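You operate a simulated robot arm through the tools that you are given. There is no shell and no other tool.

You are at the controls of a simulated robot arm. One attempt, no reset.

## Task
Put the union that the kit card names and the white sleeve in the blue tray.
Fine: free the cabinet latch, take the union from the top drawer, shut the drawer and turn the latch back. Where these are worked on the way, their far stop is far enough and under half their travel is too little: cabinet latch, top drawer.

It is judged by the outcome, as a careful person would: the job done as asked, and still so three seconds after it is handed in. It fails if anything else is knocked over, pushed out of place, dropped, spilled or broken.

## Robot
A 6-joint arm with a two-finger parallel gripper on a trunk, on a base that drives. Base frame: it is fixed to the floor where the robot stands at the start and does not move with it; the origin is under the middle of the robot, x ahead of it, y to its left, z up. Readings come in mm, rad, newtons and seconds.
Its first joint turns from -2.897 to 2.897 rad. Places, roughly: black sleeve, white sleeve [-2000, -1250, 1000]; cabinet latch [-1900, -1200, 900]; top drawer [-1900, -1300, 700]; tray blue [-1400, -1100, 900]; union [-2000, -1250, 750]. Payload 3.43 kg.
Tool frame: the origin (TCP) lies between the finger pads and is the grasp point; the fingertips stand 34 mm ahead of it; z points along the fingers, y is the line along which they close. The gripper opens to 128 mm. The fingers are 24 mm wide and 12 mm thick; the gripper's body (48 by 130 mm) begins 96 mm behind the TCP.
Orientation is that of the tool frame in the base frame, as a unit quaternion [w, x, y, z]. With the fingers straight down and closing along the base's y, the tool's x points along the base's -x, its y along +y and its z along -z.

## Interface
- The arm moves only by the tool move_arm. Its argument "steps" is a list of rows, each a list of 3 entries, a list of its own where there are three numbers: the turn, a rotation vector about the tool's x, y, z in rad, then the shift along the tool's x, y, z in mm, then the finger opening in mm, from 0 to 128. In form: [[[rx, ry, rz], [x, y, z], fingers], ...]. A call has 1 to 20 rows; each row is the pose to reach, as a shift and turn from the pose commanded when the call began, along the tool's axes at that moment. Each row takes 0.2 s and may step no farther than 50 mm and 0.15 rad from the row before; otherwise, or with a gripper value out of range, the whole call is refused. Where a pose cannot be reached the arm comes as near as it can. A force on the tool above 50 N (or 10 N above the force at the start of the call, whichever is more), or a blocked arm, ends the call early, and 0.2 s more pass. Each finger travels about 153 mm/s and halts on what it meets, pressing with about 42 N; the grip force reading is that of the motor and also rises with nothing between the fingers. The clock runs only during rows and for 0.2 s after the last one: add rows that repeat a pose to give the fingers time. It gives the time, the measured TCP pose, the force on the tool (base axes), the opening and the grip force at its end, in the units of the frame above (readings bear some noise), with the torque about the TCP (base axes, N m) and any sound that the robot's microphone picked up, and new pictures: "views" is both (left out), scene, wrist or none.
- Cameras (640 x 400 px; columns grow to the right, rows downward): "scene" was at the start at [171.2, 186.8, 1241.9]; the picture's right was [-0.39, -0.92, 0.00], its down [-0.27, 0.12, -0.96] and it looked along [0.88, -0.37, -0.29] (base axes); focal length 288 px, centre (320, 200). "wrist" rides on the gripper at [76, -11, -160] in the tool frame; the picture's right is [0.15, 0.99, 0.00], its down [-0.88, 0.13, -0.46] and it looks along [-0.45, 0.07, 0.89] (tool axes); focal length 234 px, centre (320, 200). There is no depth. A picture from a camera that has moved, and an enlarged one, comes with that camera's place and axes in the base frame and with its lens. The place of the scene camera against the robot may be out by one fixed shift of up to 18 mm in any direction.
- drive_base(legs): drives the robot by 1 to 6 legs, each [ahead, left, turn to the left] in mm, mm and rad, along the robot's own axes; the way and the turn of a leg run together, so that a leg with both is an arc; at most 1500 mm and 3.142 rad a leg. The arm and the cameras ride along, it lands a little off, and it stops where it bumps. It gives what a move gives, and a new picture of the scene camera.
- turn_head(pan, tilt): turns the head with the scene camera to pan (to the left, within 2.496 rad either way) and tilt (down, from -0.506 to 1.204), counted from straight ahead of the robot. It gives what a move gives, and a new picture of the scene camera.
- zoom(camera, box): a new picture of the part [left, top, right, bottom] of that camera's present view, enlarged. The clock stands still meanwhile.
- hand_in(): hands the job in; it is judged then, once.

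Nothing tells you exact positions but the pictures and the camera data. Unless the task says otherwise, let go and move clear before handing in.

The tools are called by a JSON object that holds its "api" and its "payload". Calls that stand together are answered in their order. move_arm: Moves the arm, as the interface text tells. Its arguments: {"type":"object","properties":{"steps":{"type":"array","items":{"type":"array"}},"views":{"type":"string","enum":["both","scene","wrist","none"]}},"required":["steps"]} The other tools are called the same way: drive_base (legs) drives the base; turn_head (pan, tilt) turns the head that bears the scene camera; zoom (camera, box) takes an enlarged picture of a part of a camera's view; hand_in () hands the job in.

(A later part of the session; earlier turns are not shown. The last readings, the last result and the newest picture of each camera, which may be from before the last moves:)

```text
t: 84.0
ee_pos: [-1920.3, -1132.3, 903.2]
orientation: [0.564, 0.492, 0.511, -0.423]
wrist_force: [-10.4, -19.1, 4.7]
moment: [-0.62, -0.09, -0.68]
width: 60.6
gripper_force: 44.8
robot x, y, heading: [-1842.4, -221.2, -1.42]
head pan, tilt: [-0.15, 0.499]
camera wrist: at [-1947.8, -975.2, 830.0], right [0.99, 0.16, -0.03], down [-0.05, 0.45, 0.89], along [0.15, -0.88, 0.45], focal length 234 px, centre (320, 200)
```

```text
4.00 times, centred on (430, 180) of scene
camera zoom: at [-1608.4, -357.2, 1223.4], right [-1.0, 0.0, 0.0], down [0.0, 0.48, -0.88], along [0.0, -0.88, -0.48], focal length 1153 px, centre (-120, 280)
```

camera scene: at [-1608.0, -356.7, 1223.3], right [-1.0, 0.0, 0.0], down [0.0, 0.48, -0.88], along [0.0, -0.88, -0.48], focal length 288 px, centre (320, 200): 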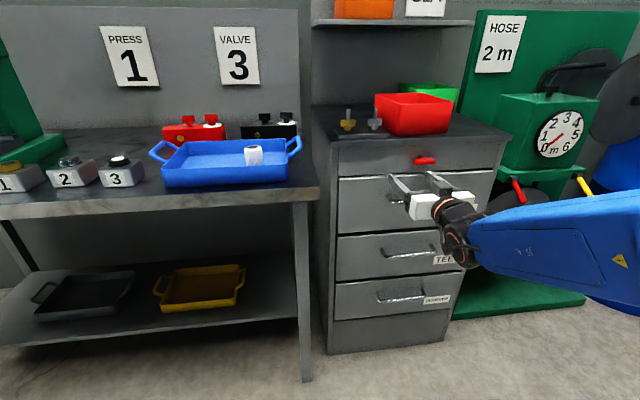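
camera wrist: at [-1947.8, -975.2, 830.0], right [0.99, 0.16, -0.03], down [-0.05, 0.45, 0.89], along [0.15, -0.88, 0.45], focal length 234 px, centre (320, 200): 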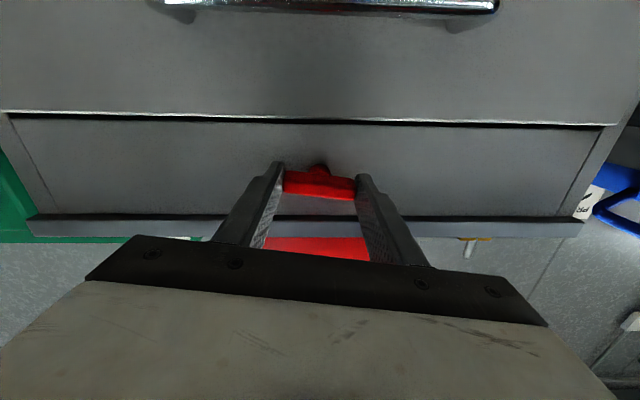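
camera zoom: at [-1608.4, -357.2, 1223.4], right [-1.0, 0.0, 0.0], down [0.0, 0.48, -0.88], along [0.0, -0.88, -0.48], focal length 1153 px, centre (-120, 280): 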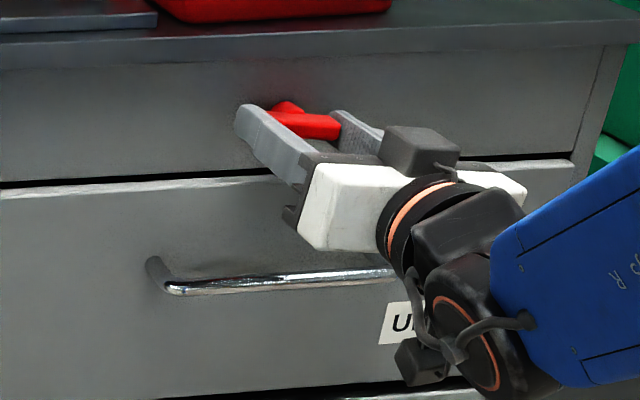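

The latch follows the fingers clockwise with little resistance. I continue turning in stages.

{"api": "move_arm", "payload": {"steps": [[[0, 0, 0.1], [0, 0, 0], 50], [[0, 0, 0.2], [0, 0, 0], 50], [[0, 0, 0.3], [0, 0, 0], 50], [[0, 0, 0.4], [0, 0, 0], 50], [[0, 0, 0.5], [0, 0, 0], 50], [[0, 0, 0.6], [0, 0, 0], 50]], "views": "wrist"}}

{"api": "zoom", "payload": {"camera": "wrist", "box": [240, 130, 400, 230]}}

```text
t: 85.4
ee_pos: [-1920.3, -1132.5, 904.6]
orientation: [0.664, 0.621, 0.343, -0.237]
wrist_force: [3.6, -27.6, 14.5]
moment: [0.1, 0.02, -0.82]
width: 60.2
gripper_force: 45.0
robot x, y, heading: [-1843.4, -223.9, -1.422]
head pan, tilt: [-0.15, 0.499]
camera wrist: at [-1904.2, -967.4, 842.2], right [0.83, 0.13, 0.54], down [-0.55, 0.37, 0.75], along [-0.1, -0.92, 0.38], focal length 234 px, centre (320, 200)
```

wrist: 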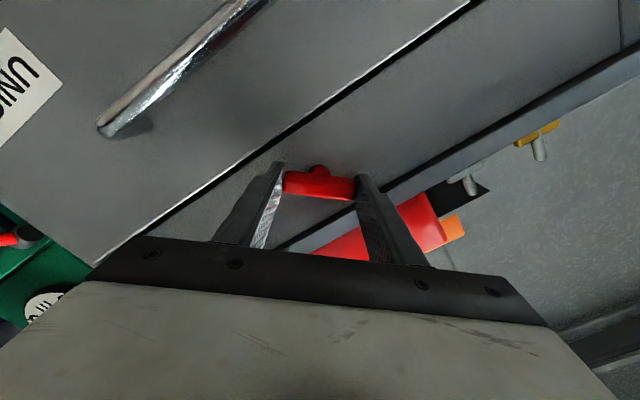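

```text
4.00 times, centred on (320, 180) of wrist
camera zoom: at [-1904.2, -967.4, 842.2], right [0.83, 0.13, 0.54], down [-0.55, 0.37, 0.75], along [-0.1, -0.92, 0.38], focal length 937 px, centre (320, 280)
```

zoom: 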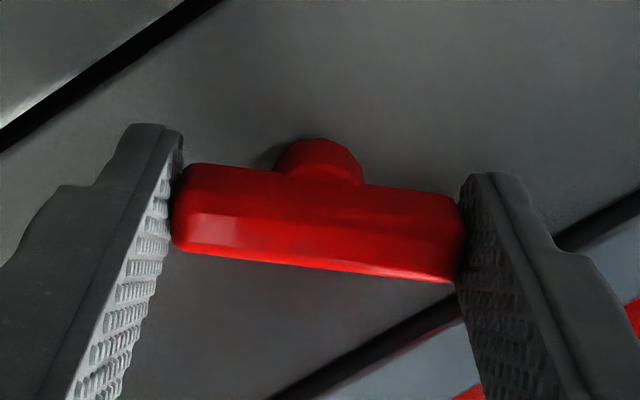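

{"api": "move_arm", "payload": {"steps": [[[0, 0, 0.1], [0, 0, 1], 50], [[0, 0, 0.2], [0, 0, 2], 50], [[0, 0, 0.3], [0, 0, 2], 50], [[0, 0, 0.4], [0, 0, 2], 50]], "views": "wrist"}}

{"api": "zoom", "payload": {"camera": "wrist", "box": [240, 130, 400, 230]}}

```text
t: 86.4
ee_pos: [-1918.8, -1132.8, 904.1]
orientation: [0.698, 0.676, 0.213, -0.1]
wrist_force: [12.8, 30.3, 12.1]
moment: [0.19, 0.04, -0.03]
width: 59.9
gripper_force: 44.8
robot x, y, heading: [-1841.2, -223.1, -1.418]
head pan, tilt: [-0.15, 0.499]
camera wrist: at [-1882.4, -964.1, 864.0], right [0.56, 0.09, 0.83], down [-0.8, 0.33, 0.5], along [-0.23, -0.94, 0.25], focal length 234 px, centre (320, 200)
```

wrist: 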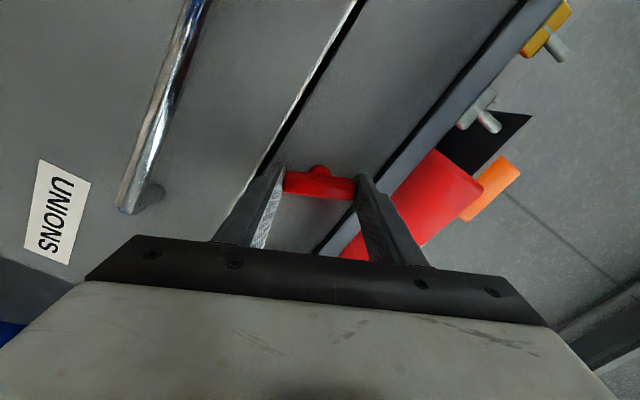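

```text
4.00 times, centred on (320, 180) of wrist
camera zoom: at [-1882.4, -964.1, 864.0], right [0.56, 0.09, 0.83], down [-0.8, 0.33, 0.5], along [-0.23, -0.94, 0.25], focal length 937 px, centre (320, 280)
```

zoom: 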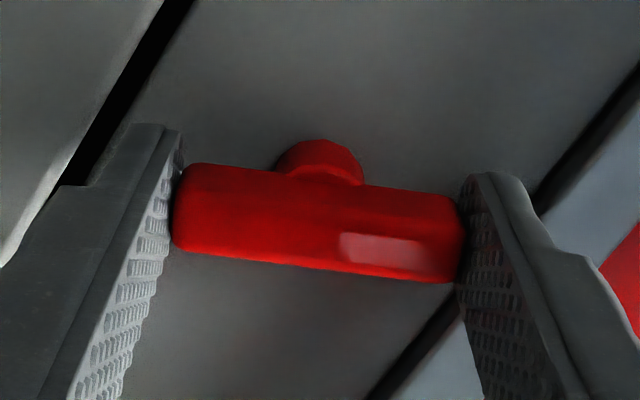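

{"api": "move_arm", "payload": {"steps": [[[0, 0, 0.1], [0, 0, -1], 50], [[0, 0, 0.2], [0, 0, -1], 50], [[0, 0, 0.3], [0, 0, -1], 50], [[0, 0, 0.4], [0, 0, -1], 50], [[0, 0, 0.45], [0, 0, -1], 50]], "views": "wrist"}}

{"api": "zoom", "payload": {"camera": "wrist", "box": [240, 130, 400, 230]}}

```text
t: 87.6
ee_pos: [-1919.6, -1133.4, 903.8]
orientation: [0.702, 0.707, 0.057, 0.058]
wrist_force: [21.7, -5.6, 18.9]
moment: [-1.22, -0.14, 1.3]
width: 59.9
gripper_force: 45.0
robot x, y, heading: [-1843.4, -223.6, -1.422]
head pan, tilt: [-0.15, 0.499]
camera wrist: at [-1870.1, -962.6, 896.0], right [0.15, 0.02, 0.99], down [-0.94, 0.31, 0.13], along [-0.3, -0.95, 0.06], focal length 234 px, centre (320, 200)
```

wrist: 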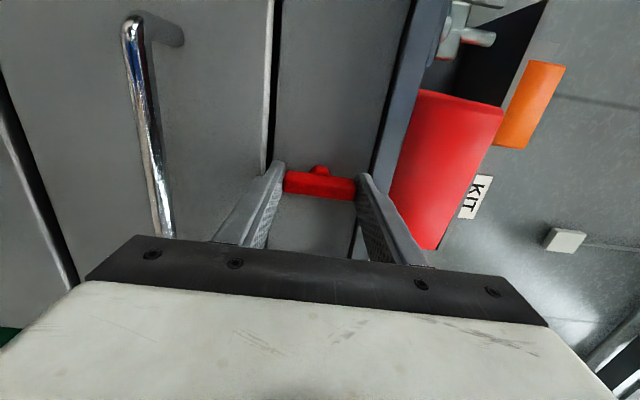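

```text
4.00 times, centred on (320, 180) of wrist
camera zoom: at [-1870.1, -962.6, 896.0], right [0.15, 0.02, 0.99], down [-0.94, 0.31, 0.13], along [-0.3, -0.95, 0.06], focal length 937 px, centre (320, 280)
```

zoom: 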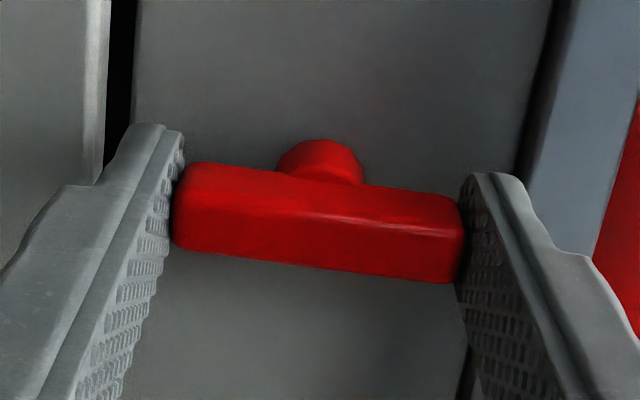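

The latch is vertical now. I feel gently for the end stop.

{"api": "move_arm", "payload": {"steps": [[[0, 0, 0.06], [1, 0, 0], 50], [[0, 0, 0.12], [1, 0, 0], 50], [[0, 0, 0.18], [1, 0, 0], 50]], "views": "wrist"}}

{"api": "zoom", "payload": {"camera": "wrist", "box": [240, 130, 400, 230]}}

```text
t: 88.4
ee_pos: [-1919.6, -1132.1, 904.9]
orientation: [0.695, 0.709, -0.008, 0.119]
wrist_force: [4.2, -2.9, 25.5]
moment: [-1.6, 1.01, 0.17]
width: 61.2
gripper_force: 45.0
robot x, y, heading: [-1842.4, -219.4, -1.424]
head pan, tilt: [-0.15, 0.499]
camera wrist: at [-1869.5, -962.0, 910.1], right [-0.03, -0.01, 1.0], down [-0.95, 0.31, -0.03], along [-0.31, -0.95, -0.02], focal length 234 px, centre (320, 200)
```

wrist: 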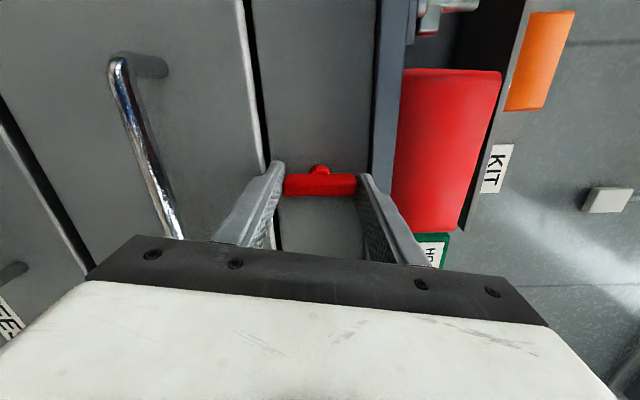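

```text
4.00 times, centred on (320, 180) of wrist
camera zoom: at [-1869.5, -962.0, 910.1], right [-0.03, -0.01, 1.0], down [-0.95, 0.31, -0.03], along [-0.31, -0.95, -0.02], focal length 937 px, centre (320, 280)
```

zoom: 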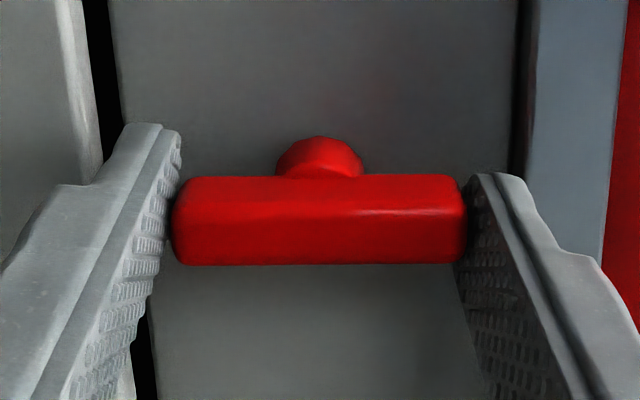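

The bar has reached its stop (vertical; the fingers started slipping around it). I open the fingers and back straight off.

{"api": "move_arm", "payload": {"steps": [[[0, 0, 0], [0, 0, 0], 75], [[0, 0, 0], [0, 0, 0], 90], [[0, 0, 0], [0, 0, 0], 90], [[0, 0, 0], [0, 0, -30], 90], [[0, 0, 0], [0, 0, -70], 90], [[0, 0, 0], [0, 0, -100], 90], [[0, 0, 0], [0, 0, -100], 90]], "views": "both"}}

{"api": "zoom", "payload": {"camera": "scene", "box": [330, 120, 530, 245]}}

```text
t: 90.0
ee_pos: [-1937.3, -1034.2, 906.7]
orientation: [0.694, 0.71, -0.008, 0.118]
wrist_force: [0.3, -0.1, 0.1]
moment: [-0.01, -0.02, 0.0]
width: 89.9
gripper_force: 0.1
robot x, y, heading: [-1843.0, -225.0, -1.42]
head pan, tilt: [-0.15, 0.499]
camera scene: at [-1608.0, -356.8, 1223.3], right [-1.0, 0.0, 0.0], down [0.0, 0.48, -0.88], along [0.0, -0.88, -0.48], focal length 288 px, centre (320, 200)
camera wrist: at [-1886.8, -863.7, 911.9], right [-0.03, -0.01, 1.0], down [-0.95, 0.31, -0.03], along [-0.31, -0.95, -0.02], focal length 234 px, centre (320, 200)
```

scene: 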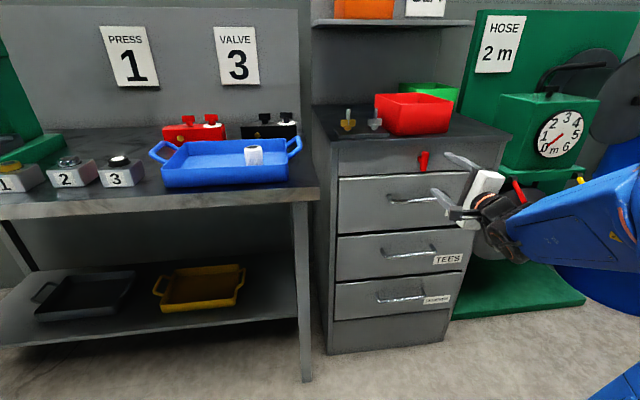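
wrist: 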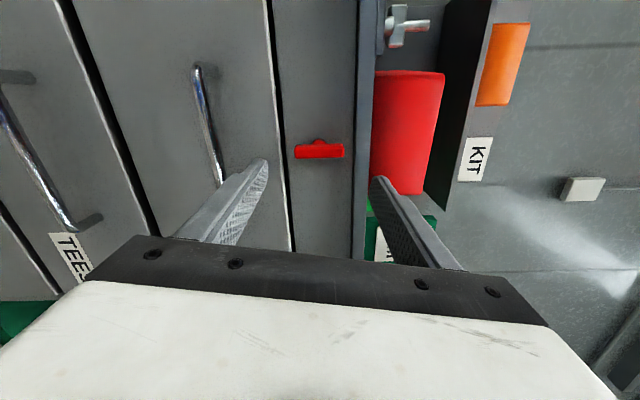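

```text
3.20 times, centred on (430, 182) of scene
camera zoom: at [-1608.0, -356.8, 1223.3], right [-1.0, 0.0, 0.0], down [0.0, 0.48, -0.88], along [0.0, -0.88, -0.48], focal length 922 px, centre (-32, 256)
```

zoom: 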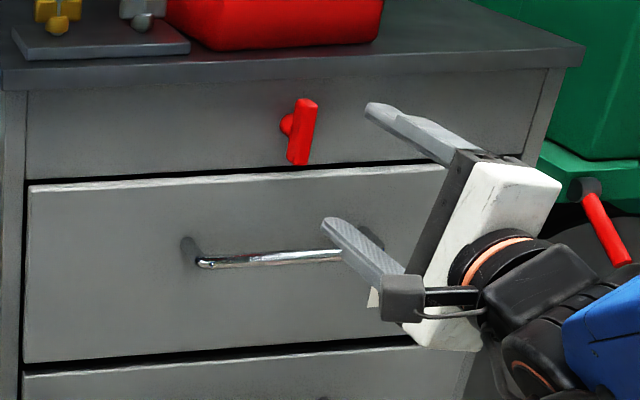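

The latch is vertical, at its other stop. Next is the drawer handle, which I triangulate to about z 789. I lower the hand to that height, straighten the roll, and check the view before approaching.

{"api": "move_arm", "payload": {"steps": [[[0, 0, -0.06], [-4, -38, 0.3], 70], [[0, 0, -0.12], [-8, -78, 0.6], 60], [[0, 0, -0.178], [-12.2, -117.4, 1], 60], [[0, 0, -0.178], [-12.2, -117.4, 1], 60]], "views": "both"}}

{"api": "zoom", "payload": {"camera": "wrist", "box": [220, 40, 420, 240]}}

{"api": "zoom", "payload": {"camera": "scene", "box": [330, 120, 530, 245]}}

```text
t: 91.0
ee_pos: [-1938.7, -1066.9, 810.5]
orientation: [0.701, 0.708, 0.056, 0.057]
wrist_force: [-0.5, -0.2, 0.2]
moment: [0.03, -0.03, 0.01]
width: 60.0
gripper_force: 0.0
out of reach, approached as far as the arm can: row 2, 3, 4
robot x, y, heading: [-1844.3, -223.5, -1.419]
head pan, tilt: [-0.15, 0.499]
camera scene: at [-1608.0, -356.6, 1223.3], right [-1.0, 0.0, 0.0], down [0.0, 0.48, -0.88], along [0.0, -0.88, -0.48], focal length 288 px, centre (320, 200)
camera wrist: at [-1889.1, -897.2, 801.6], right [0.14, 0.01, 0.99], down [-0.94, 0.31, 0.13], along [-0.3, -0.95, 0.06], focal length 234 px, centre (320, 200)
```

scene: 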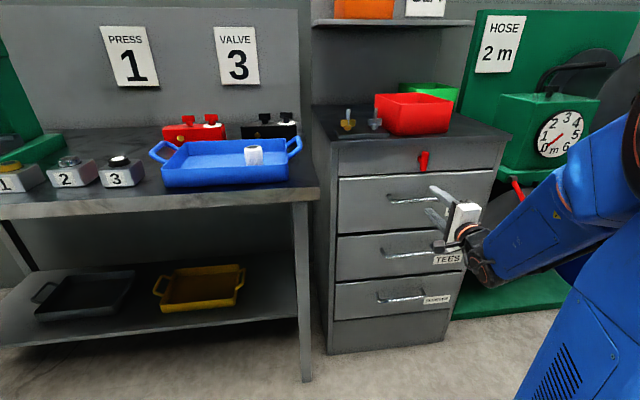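
wrist: 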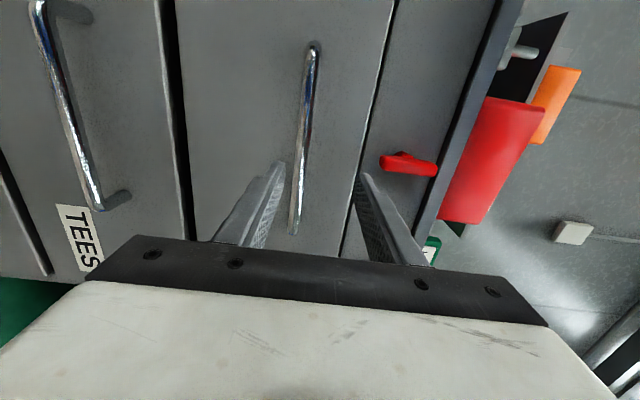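

```text
2.00 times, centred on (320, 140) of wrist
camera zoom: at [-1889.1, -897.2, 801.6], right [0.14, 0.01, 0.99], down [-0.94, 0.31, 0.13], along [-0.3, -0.95, 0.06], focal length 468 px, centre (320, 320)
```

zoom: 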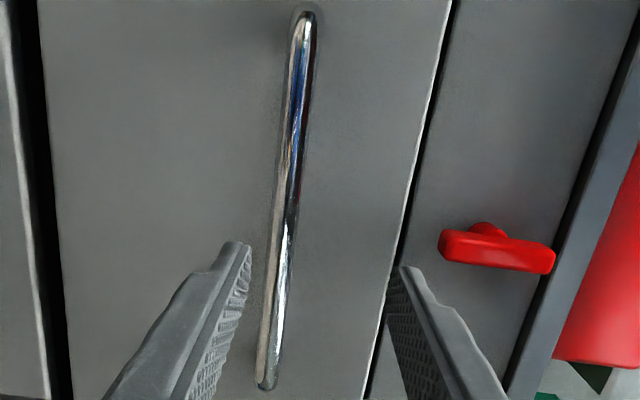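

```text
3.20 times, centred on (430, 182) of scene
camera zoom: at [-1608.0, -356.6, 1223.3], right [-1.0, 0.0, 0.0], down [0.0, 0.48, -0.88], along [0.0, -0.88, -0.48], focal length 922 px, centre (-32, 256)
```

zoom: 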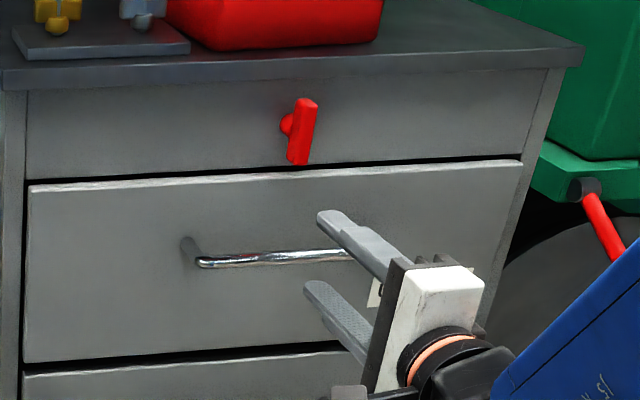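

The handle is at z≈791 with its centre near L of the latch. I lower the last 19 mm and check.

{"api": "move_arm", "payload": {"steps": [[[0, 0, 0], [4, -10, 0], 60], [[0, 0, 0], [8, -19, 0], 60], [[0, 0, 0], [8, -19, 0], 60]], "views": "none"}}

```text
t: 91.8
ee_pos: [-1933.9, -1077.4, 798.7]
orientation: [0.702, 0.708, 0.057, 0.058]
wrist_force: [-0.4, -0.8, -0.3]
moment: [-0.02, -0.04, 0.03]
width: 60.1
gripper_force: 0.0
out of reach, approached as far as the arm can: row 1, 2, 3
robot x, y, heading: [-1840.4, -225.6, -1.42]
head pan, tilt: [-0.15, 0.499]
```

{"api": "move_arm", "payload": {"steps": [[[0, 0, 0], [2, -2, 15], 60], [[0, 0, 0], [4, -5, 32], 60], [[0, 0, 0], [4, -7.5, 46], 60], [[0, 0, 0], [4, -7.5, 46], 60]], "views": "both"}}

{"api": "zoom", "payload": {"camera": "wrist", "box": [220, 40, 420, 240]}}

{"api": "zoom", "payload": {"camera": "scene", "box": [330, 120, 530, 245]}}

```text
t: 92.8
ee_pos: [-1924.3, -1120.0, 791.1]
orientation: [0.702, 0.708, 0.057, 0.058]
wrist_force: [0.9, 0.0, 0.2]
moment: [-0.02, -0.01, -0.01]
width: 60.0
gripper_force: 0.0
robot x, y, heading: [-1841.7, -220.9, -1.424]
head pan, tilt: [-0.15, 0.499]
camera scene: at [-1608.0, -356.7, 1223.3], right [-1.0, 0.0, 0.0], down [0.0, 0.48, -0.88], along [0.0, -0.88, -0.48], focal length 288 px, centre (320, 200)
camera wrist: at [-1873.9, -951.2, 782.8], right [0.14, 0.02, 0.99], down [-0.94, 0.31, 0.13], along [-0.3, -0.95, 0.06], focal length 234 px, centre (320, 200)
```

scene: 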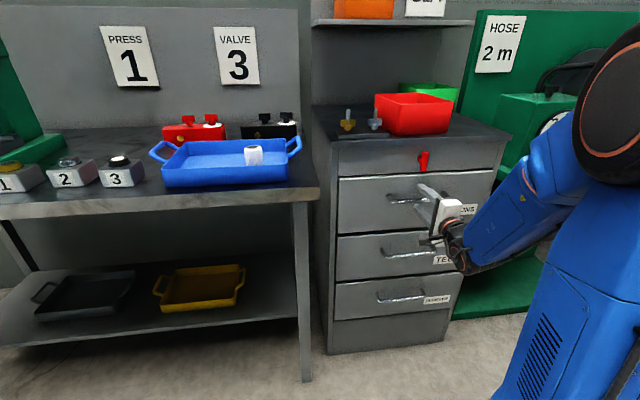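
wrist: 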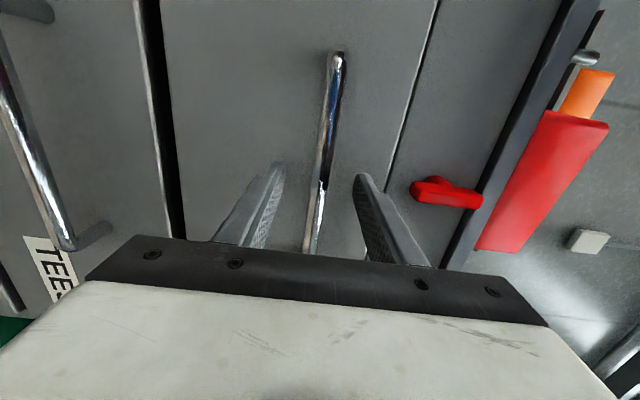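

```text
2.00 times, centred on (320, 140) of wrist
camera zoom: at [-1873.9, -951.2, 782.8], right [0.14, 0.02, 0.99], down [-0.94, 0.31, 0.13], along [-0.3, -0.95, 0.06], focal length 468 px, centre (320, 320)
```

zoom: 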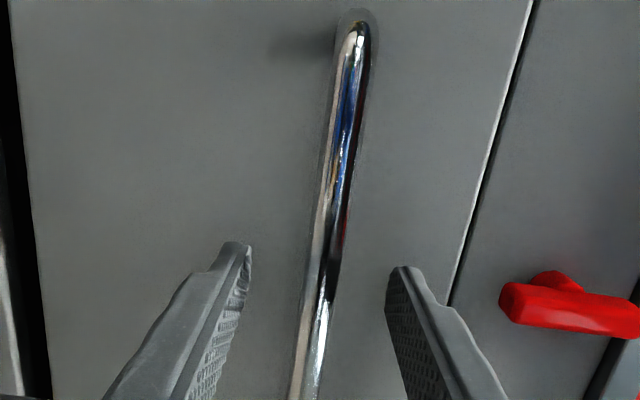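

```text
3.20 times, centred on (430, 182) of scene
camera zoom: at [-1608.0, -356.7, 1223.3], right [-1.0, 0.0, 0.0], down [0.0, 0.48, -0.88], along [0.0, -0.88, -0.48], focal length 922 px, centre (-32, 256)
```

zoom: 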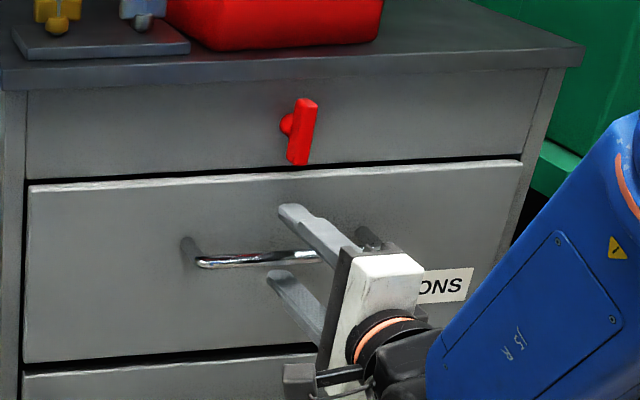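

The fingers straddle the handle bar. Closing on it.

{"api": "move_arm", "payload": {"steps": [[[0, 0, 0], [0, 0, 2], 45], [[0, 0, 0], [0, 0, 2], 30], [[0, 0, 0], [0, 0, 2], 15], [[0, 0, 0], [0, 0, 2], 0], [[0, 0, 0], [0, 0, 2], 0]], "views": "wrist"}}

```text
t: 94.0
ee_pos: [-1922.7, -1123.2, 790.2]
orientation: [0.702, 0.708, 0.056, 0.057]
wrist_force: [0.1, 1.3, -10.5]
moment: [0.03, 0.19, -0.09]
width: 13.8
gripper_force: 45.1
robot x, y, heading: [-1841.4, -225.1, -1.419]
head pan, tilt: [-0.15, 0.499]
camera wrist: at [-1873.0, -953.0, 781.9], right [0.14, 0.01, 0.99], down [-0.94, 0.31, 0.13], along [-0.3, -0.95, 0.06], focal length 234 px, centre (320, 200)
```

wrist: 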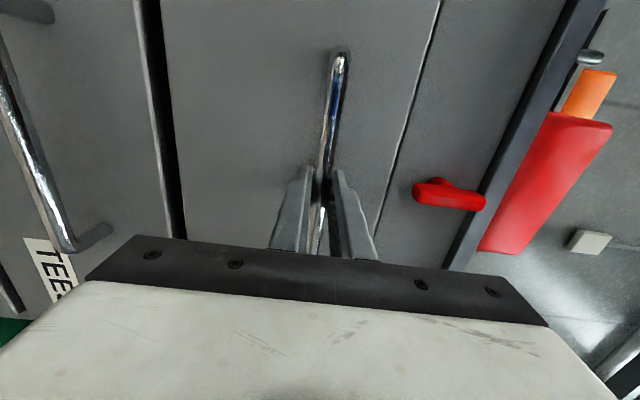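

Gripped (13.8 mm bar). I pull by driving the base straight back, a short bit first.

{"api": "drive_base", "payload": {"legs": [[-60, 0, 0]]}}

{"api": "zoom", "payload": {"camera": "scene", "box": [330, 120, 530, 245]}}

```text
t: 95.0
ee_pos: [-1931.2, -1062.9, 790.8]
orientation: [0.702, 0.708, 0.057, 0.058]
wrist_force: [6.2, -1.4, -15.9]
moment: [0.01, 0.13, -0.12]
width: 13.8
gripper_force: 44.6
robot x, y, heading: [-1848.4, -162.5, -1.42]
head pan, tilt: [-0.15, 0.499]
camera scene: at [-1616.7, -297.6, 1223.2], right [-1.0, 0.0, 0.0], down [0.0, 0.48, -0.88], along [0.0, -0.88, -0.48], focal length 288 px, centre (320, 200)
```

scene: 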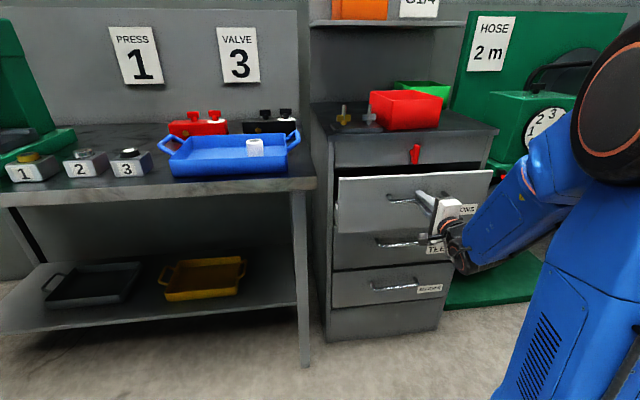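

```text
3.20 times, centred on (430, 182) of scene
camera zoom: at [-1616.7, -297.6, 1223.2], right [-1.0, 0.0, 0.0], down [0.0, 0.48, -0.88], along [0.0, -0.88, -0.48], focal length 922 px, centre (-32, 256)
```

zoom: 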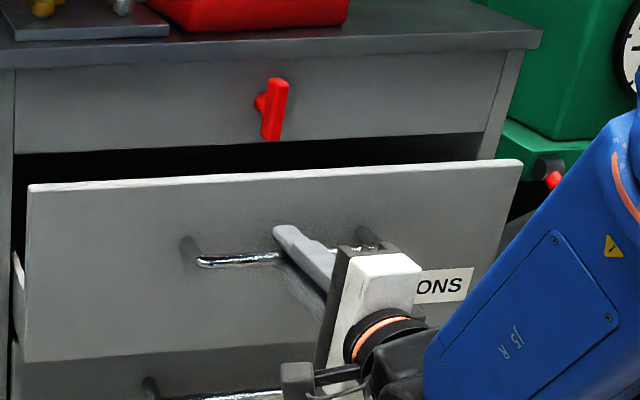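

The drawer slides open. I continue pulling.

{"api": "drive_base", "payload": {"legs": [[-160, 0, 0]]}}

{"api": "zoom", "payload": {"camera": "scene", "box": [310, 110, 530, 248]}}

```text
t: 96.4
ee_pos: [-1956.0, -906.7, 789.4]
orientation: [0.701, 0.709, 0.056, 0.057]
wrist_force: [39.1, 3.4, -10.9]
moment: [0.01, 0.04, 0.2]
width: 13.6
gripper_force: 44.9
robot x, y, heading: [-1870.1, -5.8, -1.427]
head pan, tilt: [-0.15, 0.499]
camera scene: at [-1639.7, -141.2, 1223.1], right [-1.0, 0.0, 0.0], down [0.0, 0.48, -0.88], along [0.0, -0.88, -0.48], focal length 288 px, centre (320, 200)
```

scene: 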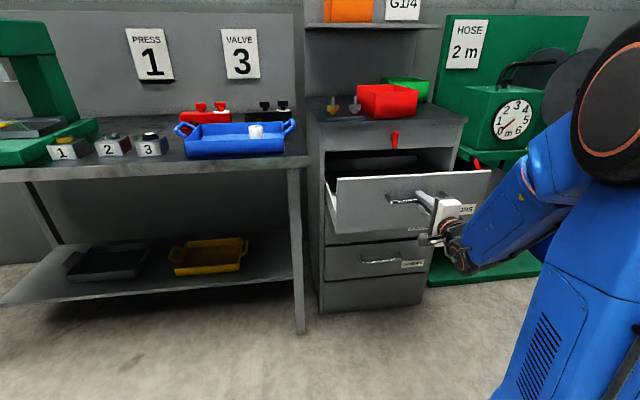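

```text
2.90 times, centred on (420, 179) of scene
camera zoom: at [-1639.7, -141.2, 1223.1], right [-1.0, 0.0, 0.0], down [0.0, 0.48, -0.88], along [0.0, -0.88, -0.48], focal length 836 px, centre (30, 261)
```

zoom: 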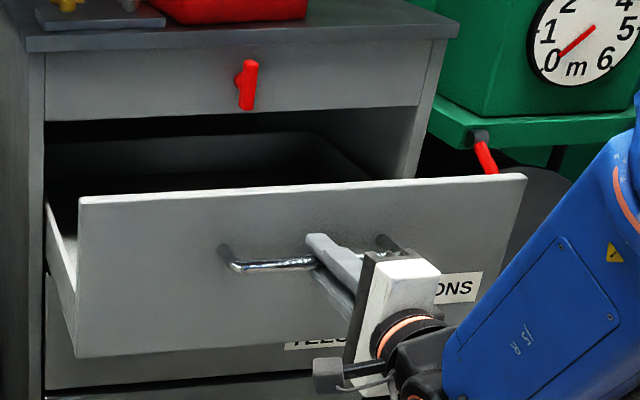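

Open about 220 mm. A bit more, with a tiny leftward correction for the side force.

{"api": "drive_base", "payload": {"legs": [[-80, 5, 0]]}}

{"api": "zoom", "payload": {"camera": "scene", "box": [310, 110, 530, 248]}}

```text
t: 97.5
ee_pos: [-1965.2, -824.0, 790.0]
orientation: [0.702, 0.708, 0.055, 0.056]
wrist_force: [-38.5, -5.4, -2.9]
moment: [-0.14, 1.08, -0.19]
width: 13.8
gripper_force: 44.9
robot x, y, heading: [-1883.9, 71.4, -1.427]
head pan, tilt: [-0.15, 0.499]
camera scene: at [-1649.2, -59.2, 1223.5], right [-1.0, 0.0, 0.0], down [0.0, 0.48, -0.88], along [0.0, -0.88, -0.48], focal length 288 px, centre (320, 200)
```

scene: 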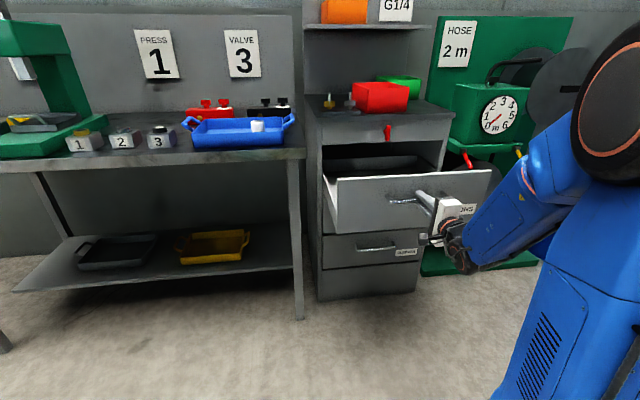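

```text
2.90 times, centred on (420, 179) of scene
camera zoom: at [-1649.2, -59.2, 1223.5], right [-1.0, 0.0, 0.0], down [0.0, 0.48, -0.88], along [0.0, -0.88, -0.48], focal length 836 px, centre (30, 261)
```

zoom: 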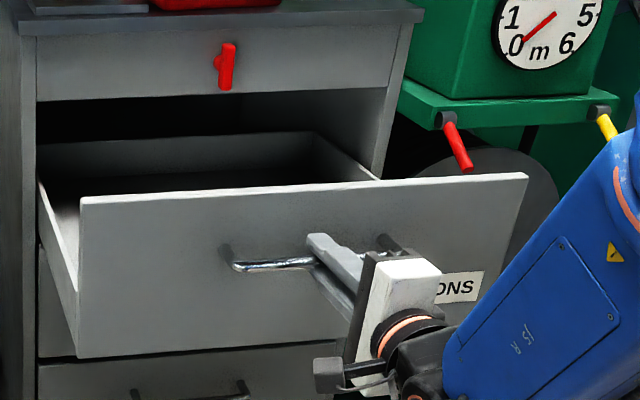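

The drawer is open ~300 mm. I release the handle, back off and raise the hand to look inside.

{"api": "move_arm", "payload": {"steps": [[[0, 0, 0], [0, 0, 0], 25], [[0, 0, 0], [0, 0, 0], 50], [[0, 0, 0], [0, 0, 0], 60], [[0, 0, 0], [0, 0, -20], 60], [[0, 0, 0], [0, 2, -40], 60], [[0, 0, 0], [0, 30, -60], 60], [[0, 0, 0], [0, 70, -70], 60], [[0, 0, 0], [0, 110, -80], 60], [[0, 0, 0], [0, 150, -80], 60], [[0, 0, 0], [0, 190, -80], 60], [[0, 0, 0], [0, 220, -80], 60]], "views": "both"}}

```text
t: 99.9
ee_pos: [-1978.2, -747.1, 1012.2]
orientation: [0.702, 0.708, 0.055, 0.056]
wrist_force: [0.0, -0.9, -0.5]
moment: [-0.02, -0.01, 0.01]
width: 59.9
gripper_force: 0.1
robot x, y, heading: [-1885.2, 75.7, -1.421]
head pan, tilt: [-0.15, 0.499]
camera scene: at [-1648.2, -59.0, 1223.3], right [-1.0, 0.0, 0.0], down [0.0, 0.48, -0.88], along [0.0, -0.88, -0.48], focal length 288 px, centre (320, 200)
camera wrist: at [-1927.8, -577.6, 1003.1], right [0.14, 0.01, 0.99], down [-0.94, 0.31, 0.13], along [-0.31, -0.95, 0.06], focal length 234 px, centre (320, 200)
```

scene: 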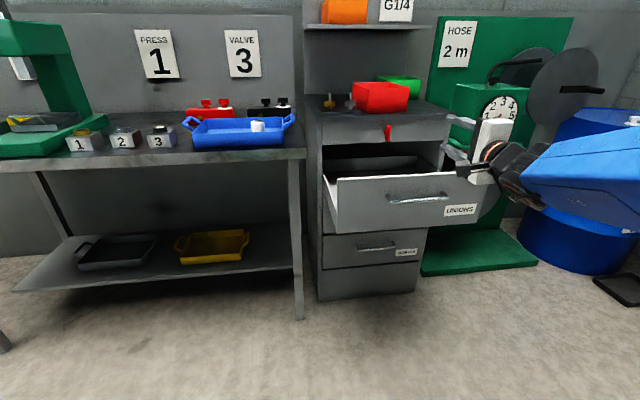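
wrist: 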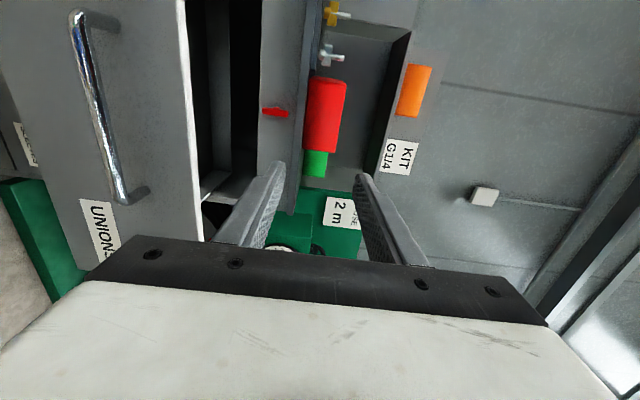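

I turn the tool back to pointing down, pull it in, and then drive forward so the drawer is within the arm's reach.

{"api": "move_arm", "payload": {"steps": [[[0.143, 0, 0], [0, 5, -15], 60], [[0.286, 0, 0], [0, 10, -30], 60], [[0.429, 0, 0], [0, 15, -45], 60], [[0.572, 0, 0], [0, 20, -60], 60], [[0.715, 0, 0], [0, 25, -75], 60], [[0.858, 0, 0], [0, 30, -90], 60], [[1.0, 0, 0], [0, 35, -105], 60], [[1.143, 0, 0], [0, 40, -120], 60], [[1.286, 0, 0], [0, 45, -135], 60], [[1.429, 0, 0], [0, 50, -150], 60], [[1.571, 0, 0], [0, 55, -165], 60], [[1.571, 0, 0], [0, 60, -205], 60], [[1.571, 0, 0], [0, 60, -245], 60], [[1.571, 0, 0], [0, 60, -245], 60]], "views": "scene"}}

```text
t: 102.9
ee_pos: [-2017.1, -506.0, 1072.8]
orientation: [-0.005, 0.997, 0.079, 0.0]
wrist_force: [0.2, 0.1, -0.5]
moment: [0.0, 0.01, -0.01]
width: 60.0
gripper_force: 0.0
robot x, y, heading: [-1886.7, 78.6, -1.42]
head pan, tilt: [-0.15, 0.499]
camera scene: at [-1648.2, -59.1, 1223.3], right [-1.0, 0.0, 0.0], down [0.0, 0.48, -0.88], along [0.0, -0.88, -0.48], focal length 288 px, centre (320, 200)
```

scene: 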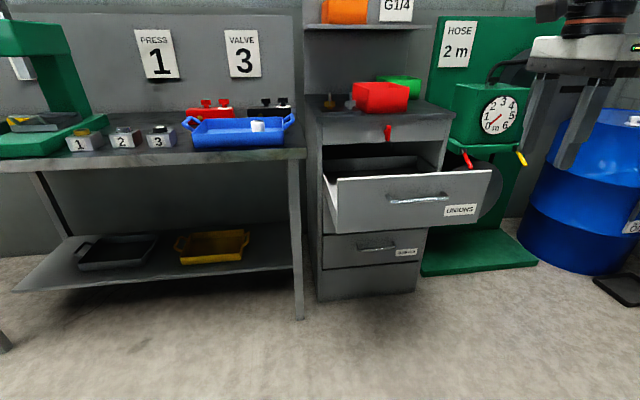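

{"api": "drive_base", "payload": {"legs": [[350, 60, 0]]}}

{"api": "turn_head", "payload": {"pan": -0.3, "tilt": 0.7}}

```text
t: 105.2
ee_pos: [-1902.9, -839.6, 1074.3]
orientation: [-0.004, 0.997, 0.082, 0.001]
wrist_force: [-1.1, -0.7, -0.5]
moment: [-0.01, 0.02, -0.03]
width: 60.0
gripper_force: 0.0
robot x, y, heading: [-1768.9, -256.9, -1.42]
head pan, tilt: [-0.15, 0.499]
camera scene: at [-1537.4, -391.5, 1223.3], right [-1.0, 0.0, 0.0], down [0.0, 0.48, -0.88], along [0.0, -0.88, -0.48], focal length 288 px, centre (320, 200)
```

scene: 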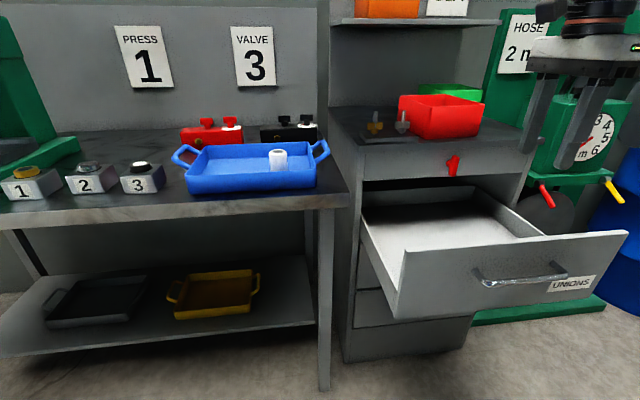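

```text
t: 105.9
ee_pos: [-1903.1, -839.1, 1074.6]
orientation: [-0.004, 0.997, 0.081, 0.001]
wrist_force: [0.3, 0.7, 0.0]
moment: [-0.01, -0.04, -0.01]
width: 59.9
gripper_force: 0.0
robot x, y, heading: [-1770.8, -254.8, -1.418]
head pan, tilt: [-0.3, 0.7]
camera scene: at [-1550.1, -384.6, 1205.7], right [-0.99, 0.15, 0.0], down [0.1, 0.64, -0.77], along [-0.11, -0.76, -0.64], focal length 288 px, centre (320, 200)
```

scene: 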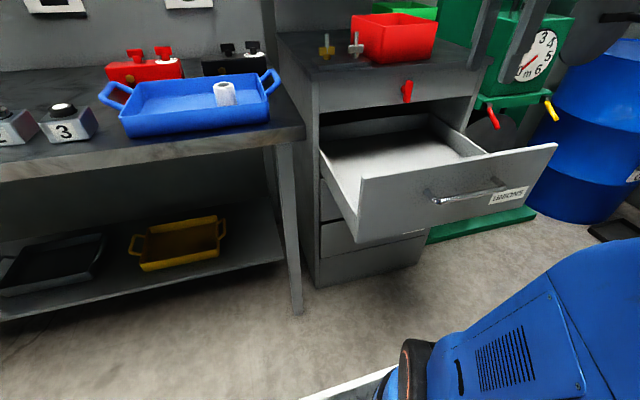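

I move the hand over the open drawer to look in with the wrist camera.

{"api": "move_arm", "payload": {"steps": [[[0, 0, 0], [-8, 40, 0], 60], [[0, 0, 0], [-16, 80, 0], 60], [[0, 0, 0], [-24, 120, 0], 60], [[0, 0, 0], [-32, 160, 0], 60], [[0, 0, 0], [-32, 185, 0], 60], [[0, 0, 0], [-32, 185, 0], 60]], "views": "wrist"}}

{"api": "zoom", "payload": {"camera": "wrist", "box": [200, 0, 440, 240]}}

```text
t: 107.3
ee_pos: [-1908.2, -1029.2, 1071.8]
orientation: [-0.004, 0.997, 0.081, 0.001]
wrist_force: [-0.6, 0.0, 0.2]
moment: [0.02, -0.02, 0.02]
width: 60.1
gripper_force: 0.1
robot x, y, heading: [-1770.2, -259.3, -1.424]
head pan, tilt: [-0.3, 0.7]
camera wrist: at [-1833.6, -1005.6, 1233.2], right [0.3, -0.95, -0.01], down [-0.85, -0.27, 0.45], along [-0.43, -0.13, -0.89], focal length 234 px, centre (320, 200)
```

wrist: 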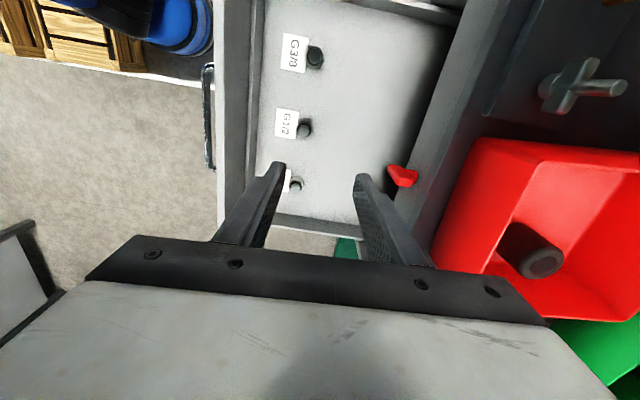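

```text
1.67 times, centred on (320, 120) of wrist
camera zoom: at [-1833.6, -1005.6, 1233.2], right [0.3, -0.95, -0.01], down [-0.85, -0.27, 0.45], along [-0.43, -0.13, -0.89], focal length 390 px, centre (320, 333)
```

zoom: 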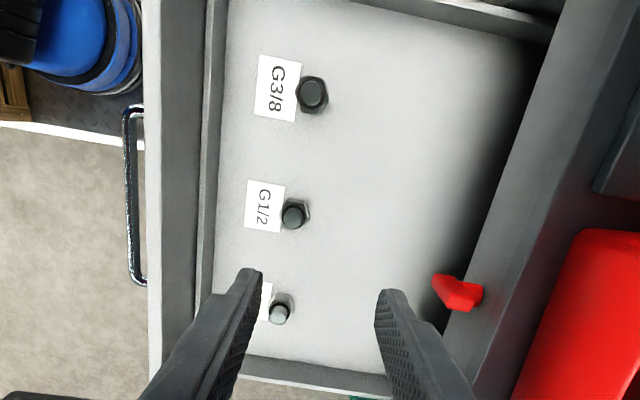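

Three hex unions with labels: G3/8, G1/2, and a third (right end) hidden by a finger, presumably G1/4. I shift the hand to read that label.

{"api": "move_arm", "payload": {"steps": [[[0, 0, 0], [-40, -15, 0], 60], [[0, 0, 0], [-80, -30, 0], 60], [[0, 0, 0], [-120, -30, 0], 60], [[0, 0, 0], [-150, -30, 0], 60], [[0, 0, 0], [-150, -30, 0], 60]], "views": "wrist"}}

{"api": "zoom", "payload": {"camera": "wrist", "box": [200, 0, 440, 240]}}

```text
t: 108.5
ee_pos: [-2057.3, -1021.5, 1071.4]
orientation: [-0.005, 0.997, 0.081, 0.001]
wrist_force: [-0.2, -0.2, 0.0]
moment: [0.01, 0.02, 0.02]
width: 59.6
gripper_force: 0.1
robot x, y, heading: [-1774.8, -257.7, -1.422]
head pan, tilt: [-0.3, 0.7]
camera wrist: at [-1983.5, -1000.7, 1233.0], right [0.3, -0.95, -0.01], down [-0.85, -0.27, 0.45], along [-0.43, -0.13, -0.89], focal length 234 px, centre (320, 200)
```

wrist: 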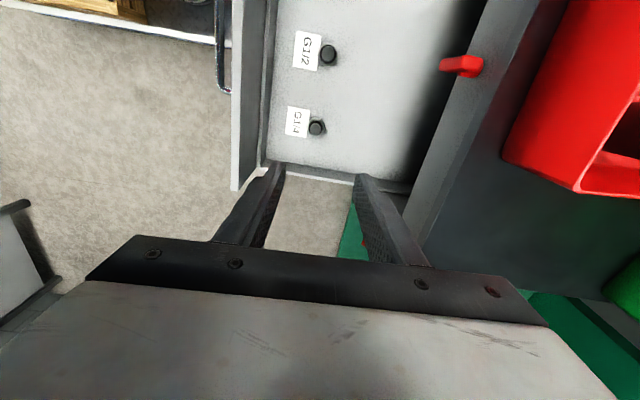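

```text
1.67 times, centred on (320, 120) of wrist
camera zoom: at [-1983.5, -1000.7, 1233.0], right [0.3, -0.95, -0.01], down [-0.85, -0.27, 0.45], along [-0.43, -0.13, -0.89], focal length 390 px, centre (320, 333)
```

zoom: 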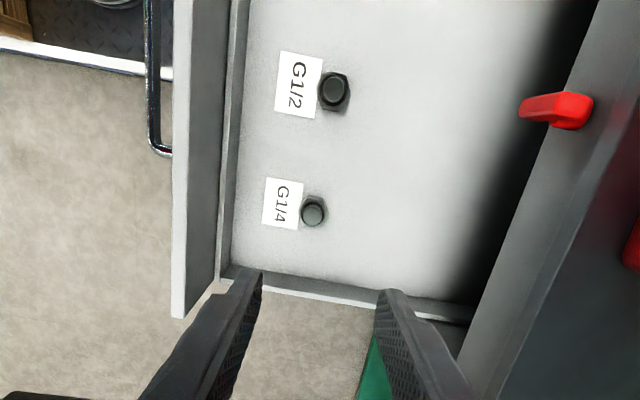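

{"api": "zoom", "payload": {"camera": "wrist", "box": [270, 90, 350, 150]}}

```text
6.67 times, centred on (310, 120) of wrist
camera zoom: at [-1983.5, -1000.7, 1233.0], right [0.3, -0.95, -0.01], down [-0.85, -0.27, 0.45], along [-0.43, -0.13, -0.89], focal length 1561 px, centre (387, 733)
```

zoom: 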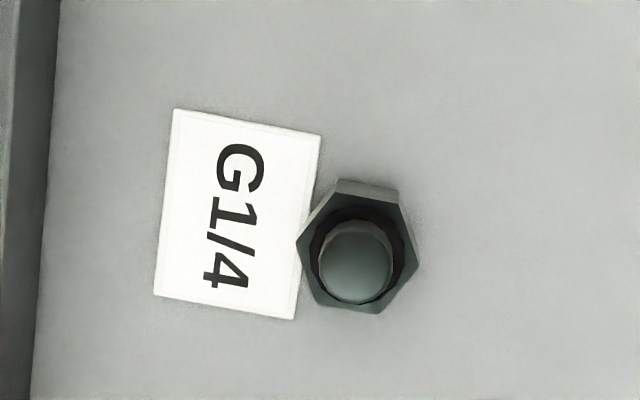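

Confirmed: the right-hand union is G1/4. I move directly above it and lower somewhat, to measure it more closely.

{"api": "move_arm", "payload": {"steps": [[[0, 0, 0], [-5, 0, 30], 60], [[0, 0, 0], [-10, 0, 65], 60], [[0, 0, 0], [-15, 0, 100], 60], [[0, 0, 0], [-15, 0, 130], 60], [[0, 0, 0], [-15, 0, 130], 60]], "views": "both"}}

{"api": "zoom", "payload": {"camera": "wrist", "box": [240, 90, 400, 210]}}

```text
t: 109.7
ee_pos: [-2071.4, -1023.7, 941.4]
orientation: [-0.005, 0.997, 0.081, 0.0]
wrist_force: [-0.3, -0.4, 0.6]
moment: [-0.01, -0.01, 0.0]
width: 60.0
gripper_force: 0.0
robot x, y, heading: [-1770.7, -257.1, -1.421]
head pan, tilt: [-0.3, 0.7]
camera scene: at [-1550.2, -384.6, 1205.6], right [-0.99, 0.15, 0.0], down [0.1, 0.64, -0.76], along [-0.11, -0.76, -0.64], focal length 288 px, centre (320, 200)
camera wrist: at [-1998.1, -1002.3, 1100.8], right [0.3, -0.95, -0.01], down [-0.85, -0.27, 0.45], along [-0.43, -0.13, -0.89], focal length 234 px, centre (320, 200)
```

scene: 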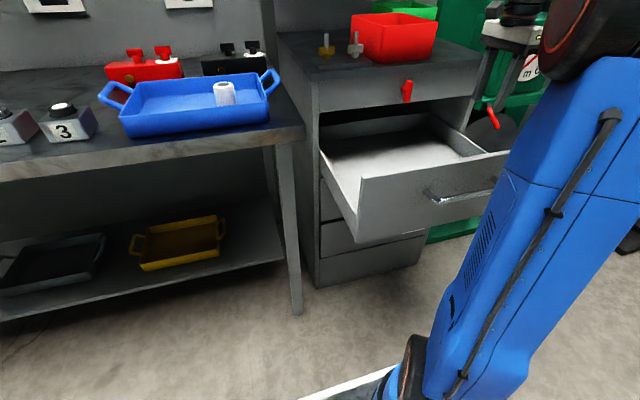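
wrist: 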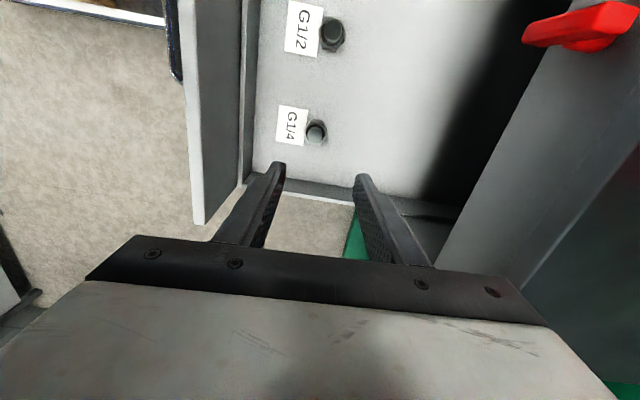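

```text
3.33 times, centred on (320, 150) of wrist
camera zoom: at [-1998.1, -1002.3, 1100.8], right [0.3, -0.95, -0.01], down [-0.85, -0.27, 0.45], along [-0.43, -0.13, -0.89], focal length 781 px, centre (320, 367)
```

zoom: 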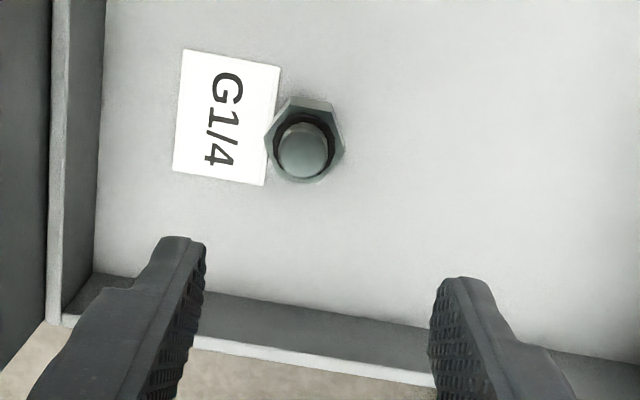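

{"api": "move_arm", "payload": {"steps": [[[0, 0, 0], [-2, -4, 30], 60], [[0, 0, 0], [-4.3, -8.3, 60], 60], [[0, 0, 0], [-4.3, -8.3, 90], 60], [[0, 0, 0], [-4.3, -8.3, 90], 60]], "views": "wrist"}}

{"api": "zoom", "payload": {"camera": "wrist", "box": [240, 90, 400, 210]}}

```text
t: 110.7
ee_pos: [-2076.4, -1015.5, 852.8]
orientation: [-0.004, 0.997, 0.08, 0.0]
wrist_force: [0.5, 0.9, 0.7]
moment: [0.0, 0.02, 0.0]
width: 60.0
gripper_force: 0.1
robot x, y, heading: [-1772.5, -257.4, -1.421]
head pan, tilt: [-0.3, 0.7]
camera wrist: at [-2003.0, -993.4, 1013.0], right [0.3, -0.95, -0.01], down [-0.85, -0.27, 0.45], along [-0.43, -0.13, -0.89], focal length 234 px, centre (320, 200)
```

wrist: 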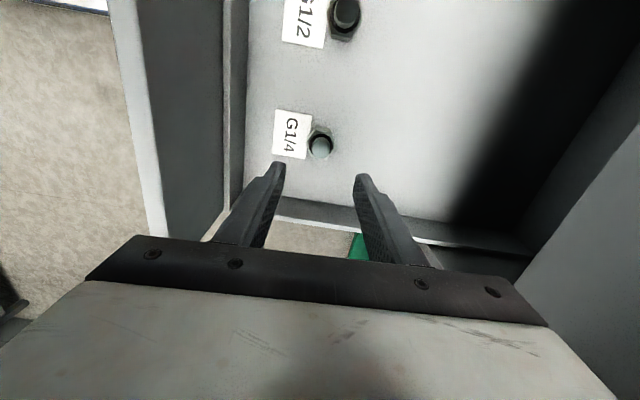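

```text
3.33 times, centred on (320, 150) of wrist
camera zoom: at [-2003.0, -993.4, 1013.0], right [0.3, -0.95, -0.01], down [-0.85, -0.27, 0.45], along [-0.43, -0.13, -0.89], focal length 781 px, centre (320, 367)
```

zoom: 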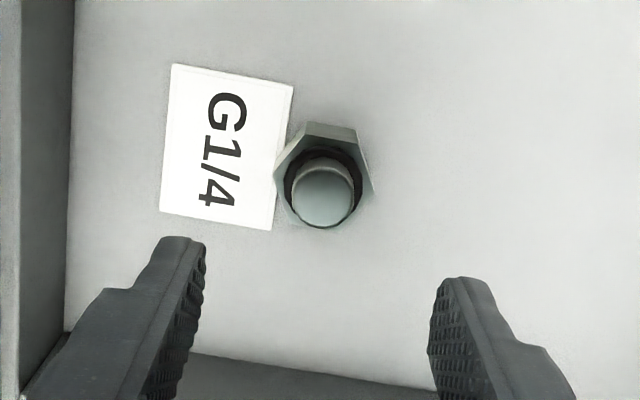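

The union's top is around z 735, and I'm centred within 4 mm. I go down a further 60 mm and measure again.

{"api": "move_arm", "payload": {"steps": [[[0, 0, 0], [2, 0, 20], 60], [[0, 0, 0], [3.5, 0, 40], 60], [[0, 0, 0], [3.5, 0, 60], 60], [[0, 0, 0], [3.5, 0, 60], 60]], "views": "both"}}

{"api": "zoom", "payload": {"camera": "wrist", "box": [240, 90, 400, 210]}}

```text
t: 111.7
ee_pos: [-2074.2, -1014.9, 792.2]
orientation: [-0.004, 0.997, 0.081, 0.001]
wrist_force: [0.2, 0.1, 0.5]
moment: [-0.01, 0.03, 0.01]
width: 60.2
gripper_force: 0.1
robot x, y, heading: [-1772.5, -260.2, -1.419]
head pan, tilt: [-0.3, 0.7]
camera scene: at [-1550.2, -384.6, 1205.6], right [-0.99, 0.15, 0.0], down [0.1, 0.64, -0.76], along [-0.11, -0.76, -0.64], focal length 288 px, centre (320, 200)
camera wrist: at [-2000.9, -992.9, 953.5], right [0.3, -0.95, -0.01], down [-0.85, -0.28, 0.45], along [-0.43, -0.13, -0.89], focal length 234 px, centre (320, 200)
```

scene: 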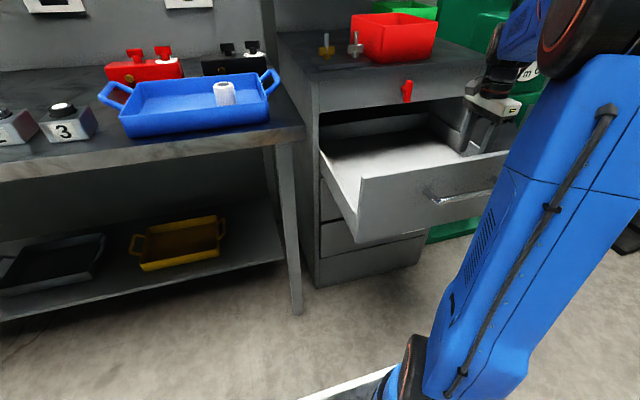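
wrist: 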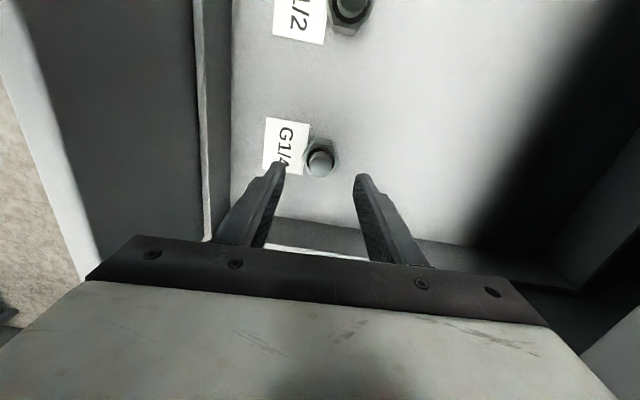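

```text
3.33 times, centred on (320, 150) of wrist
camera zoom: at [-2000.9, -992.9, 953.5], right [0.3, -0.95, -0.01], down [-0.85, -0.28, 0.45], along [-0.43, -0.13, -0.89], focal length 781 px, centre (320, 367)
```

zoom: 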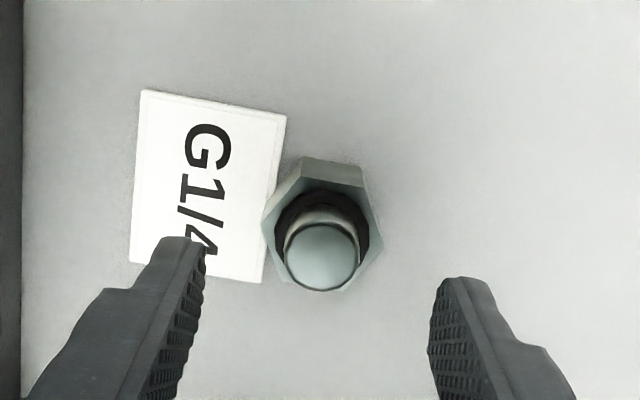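

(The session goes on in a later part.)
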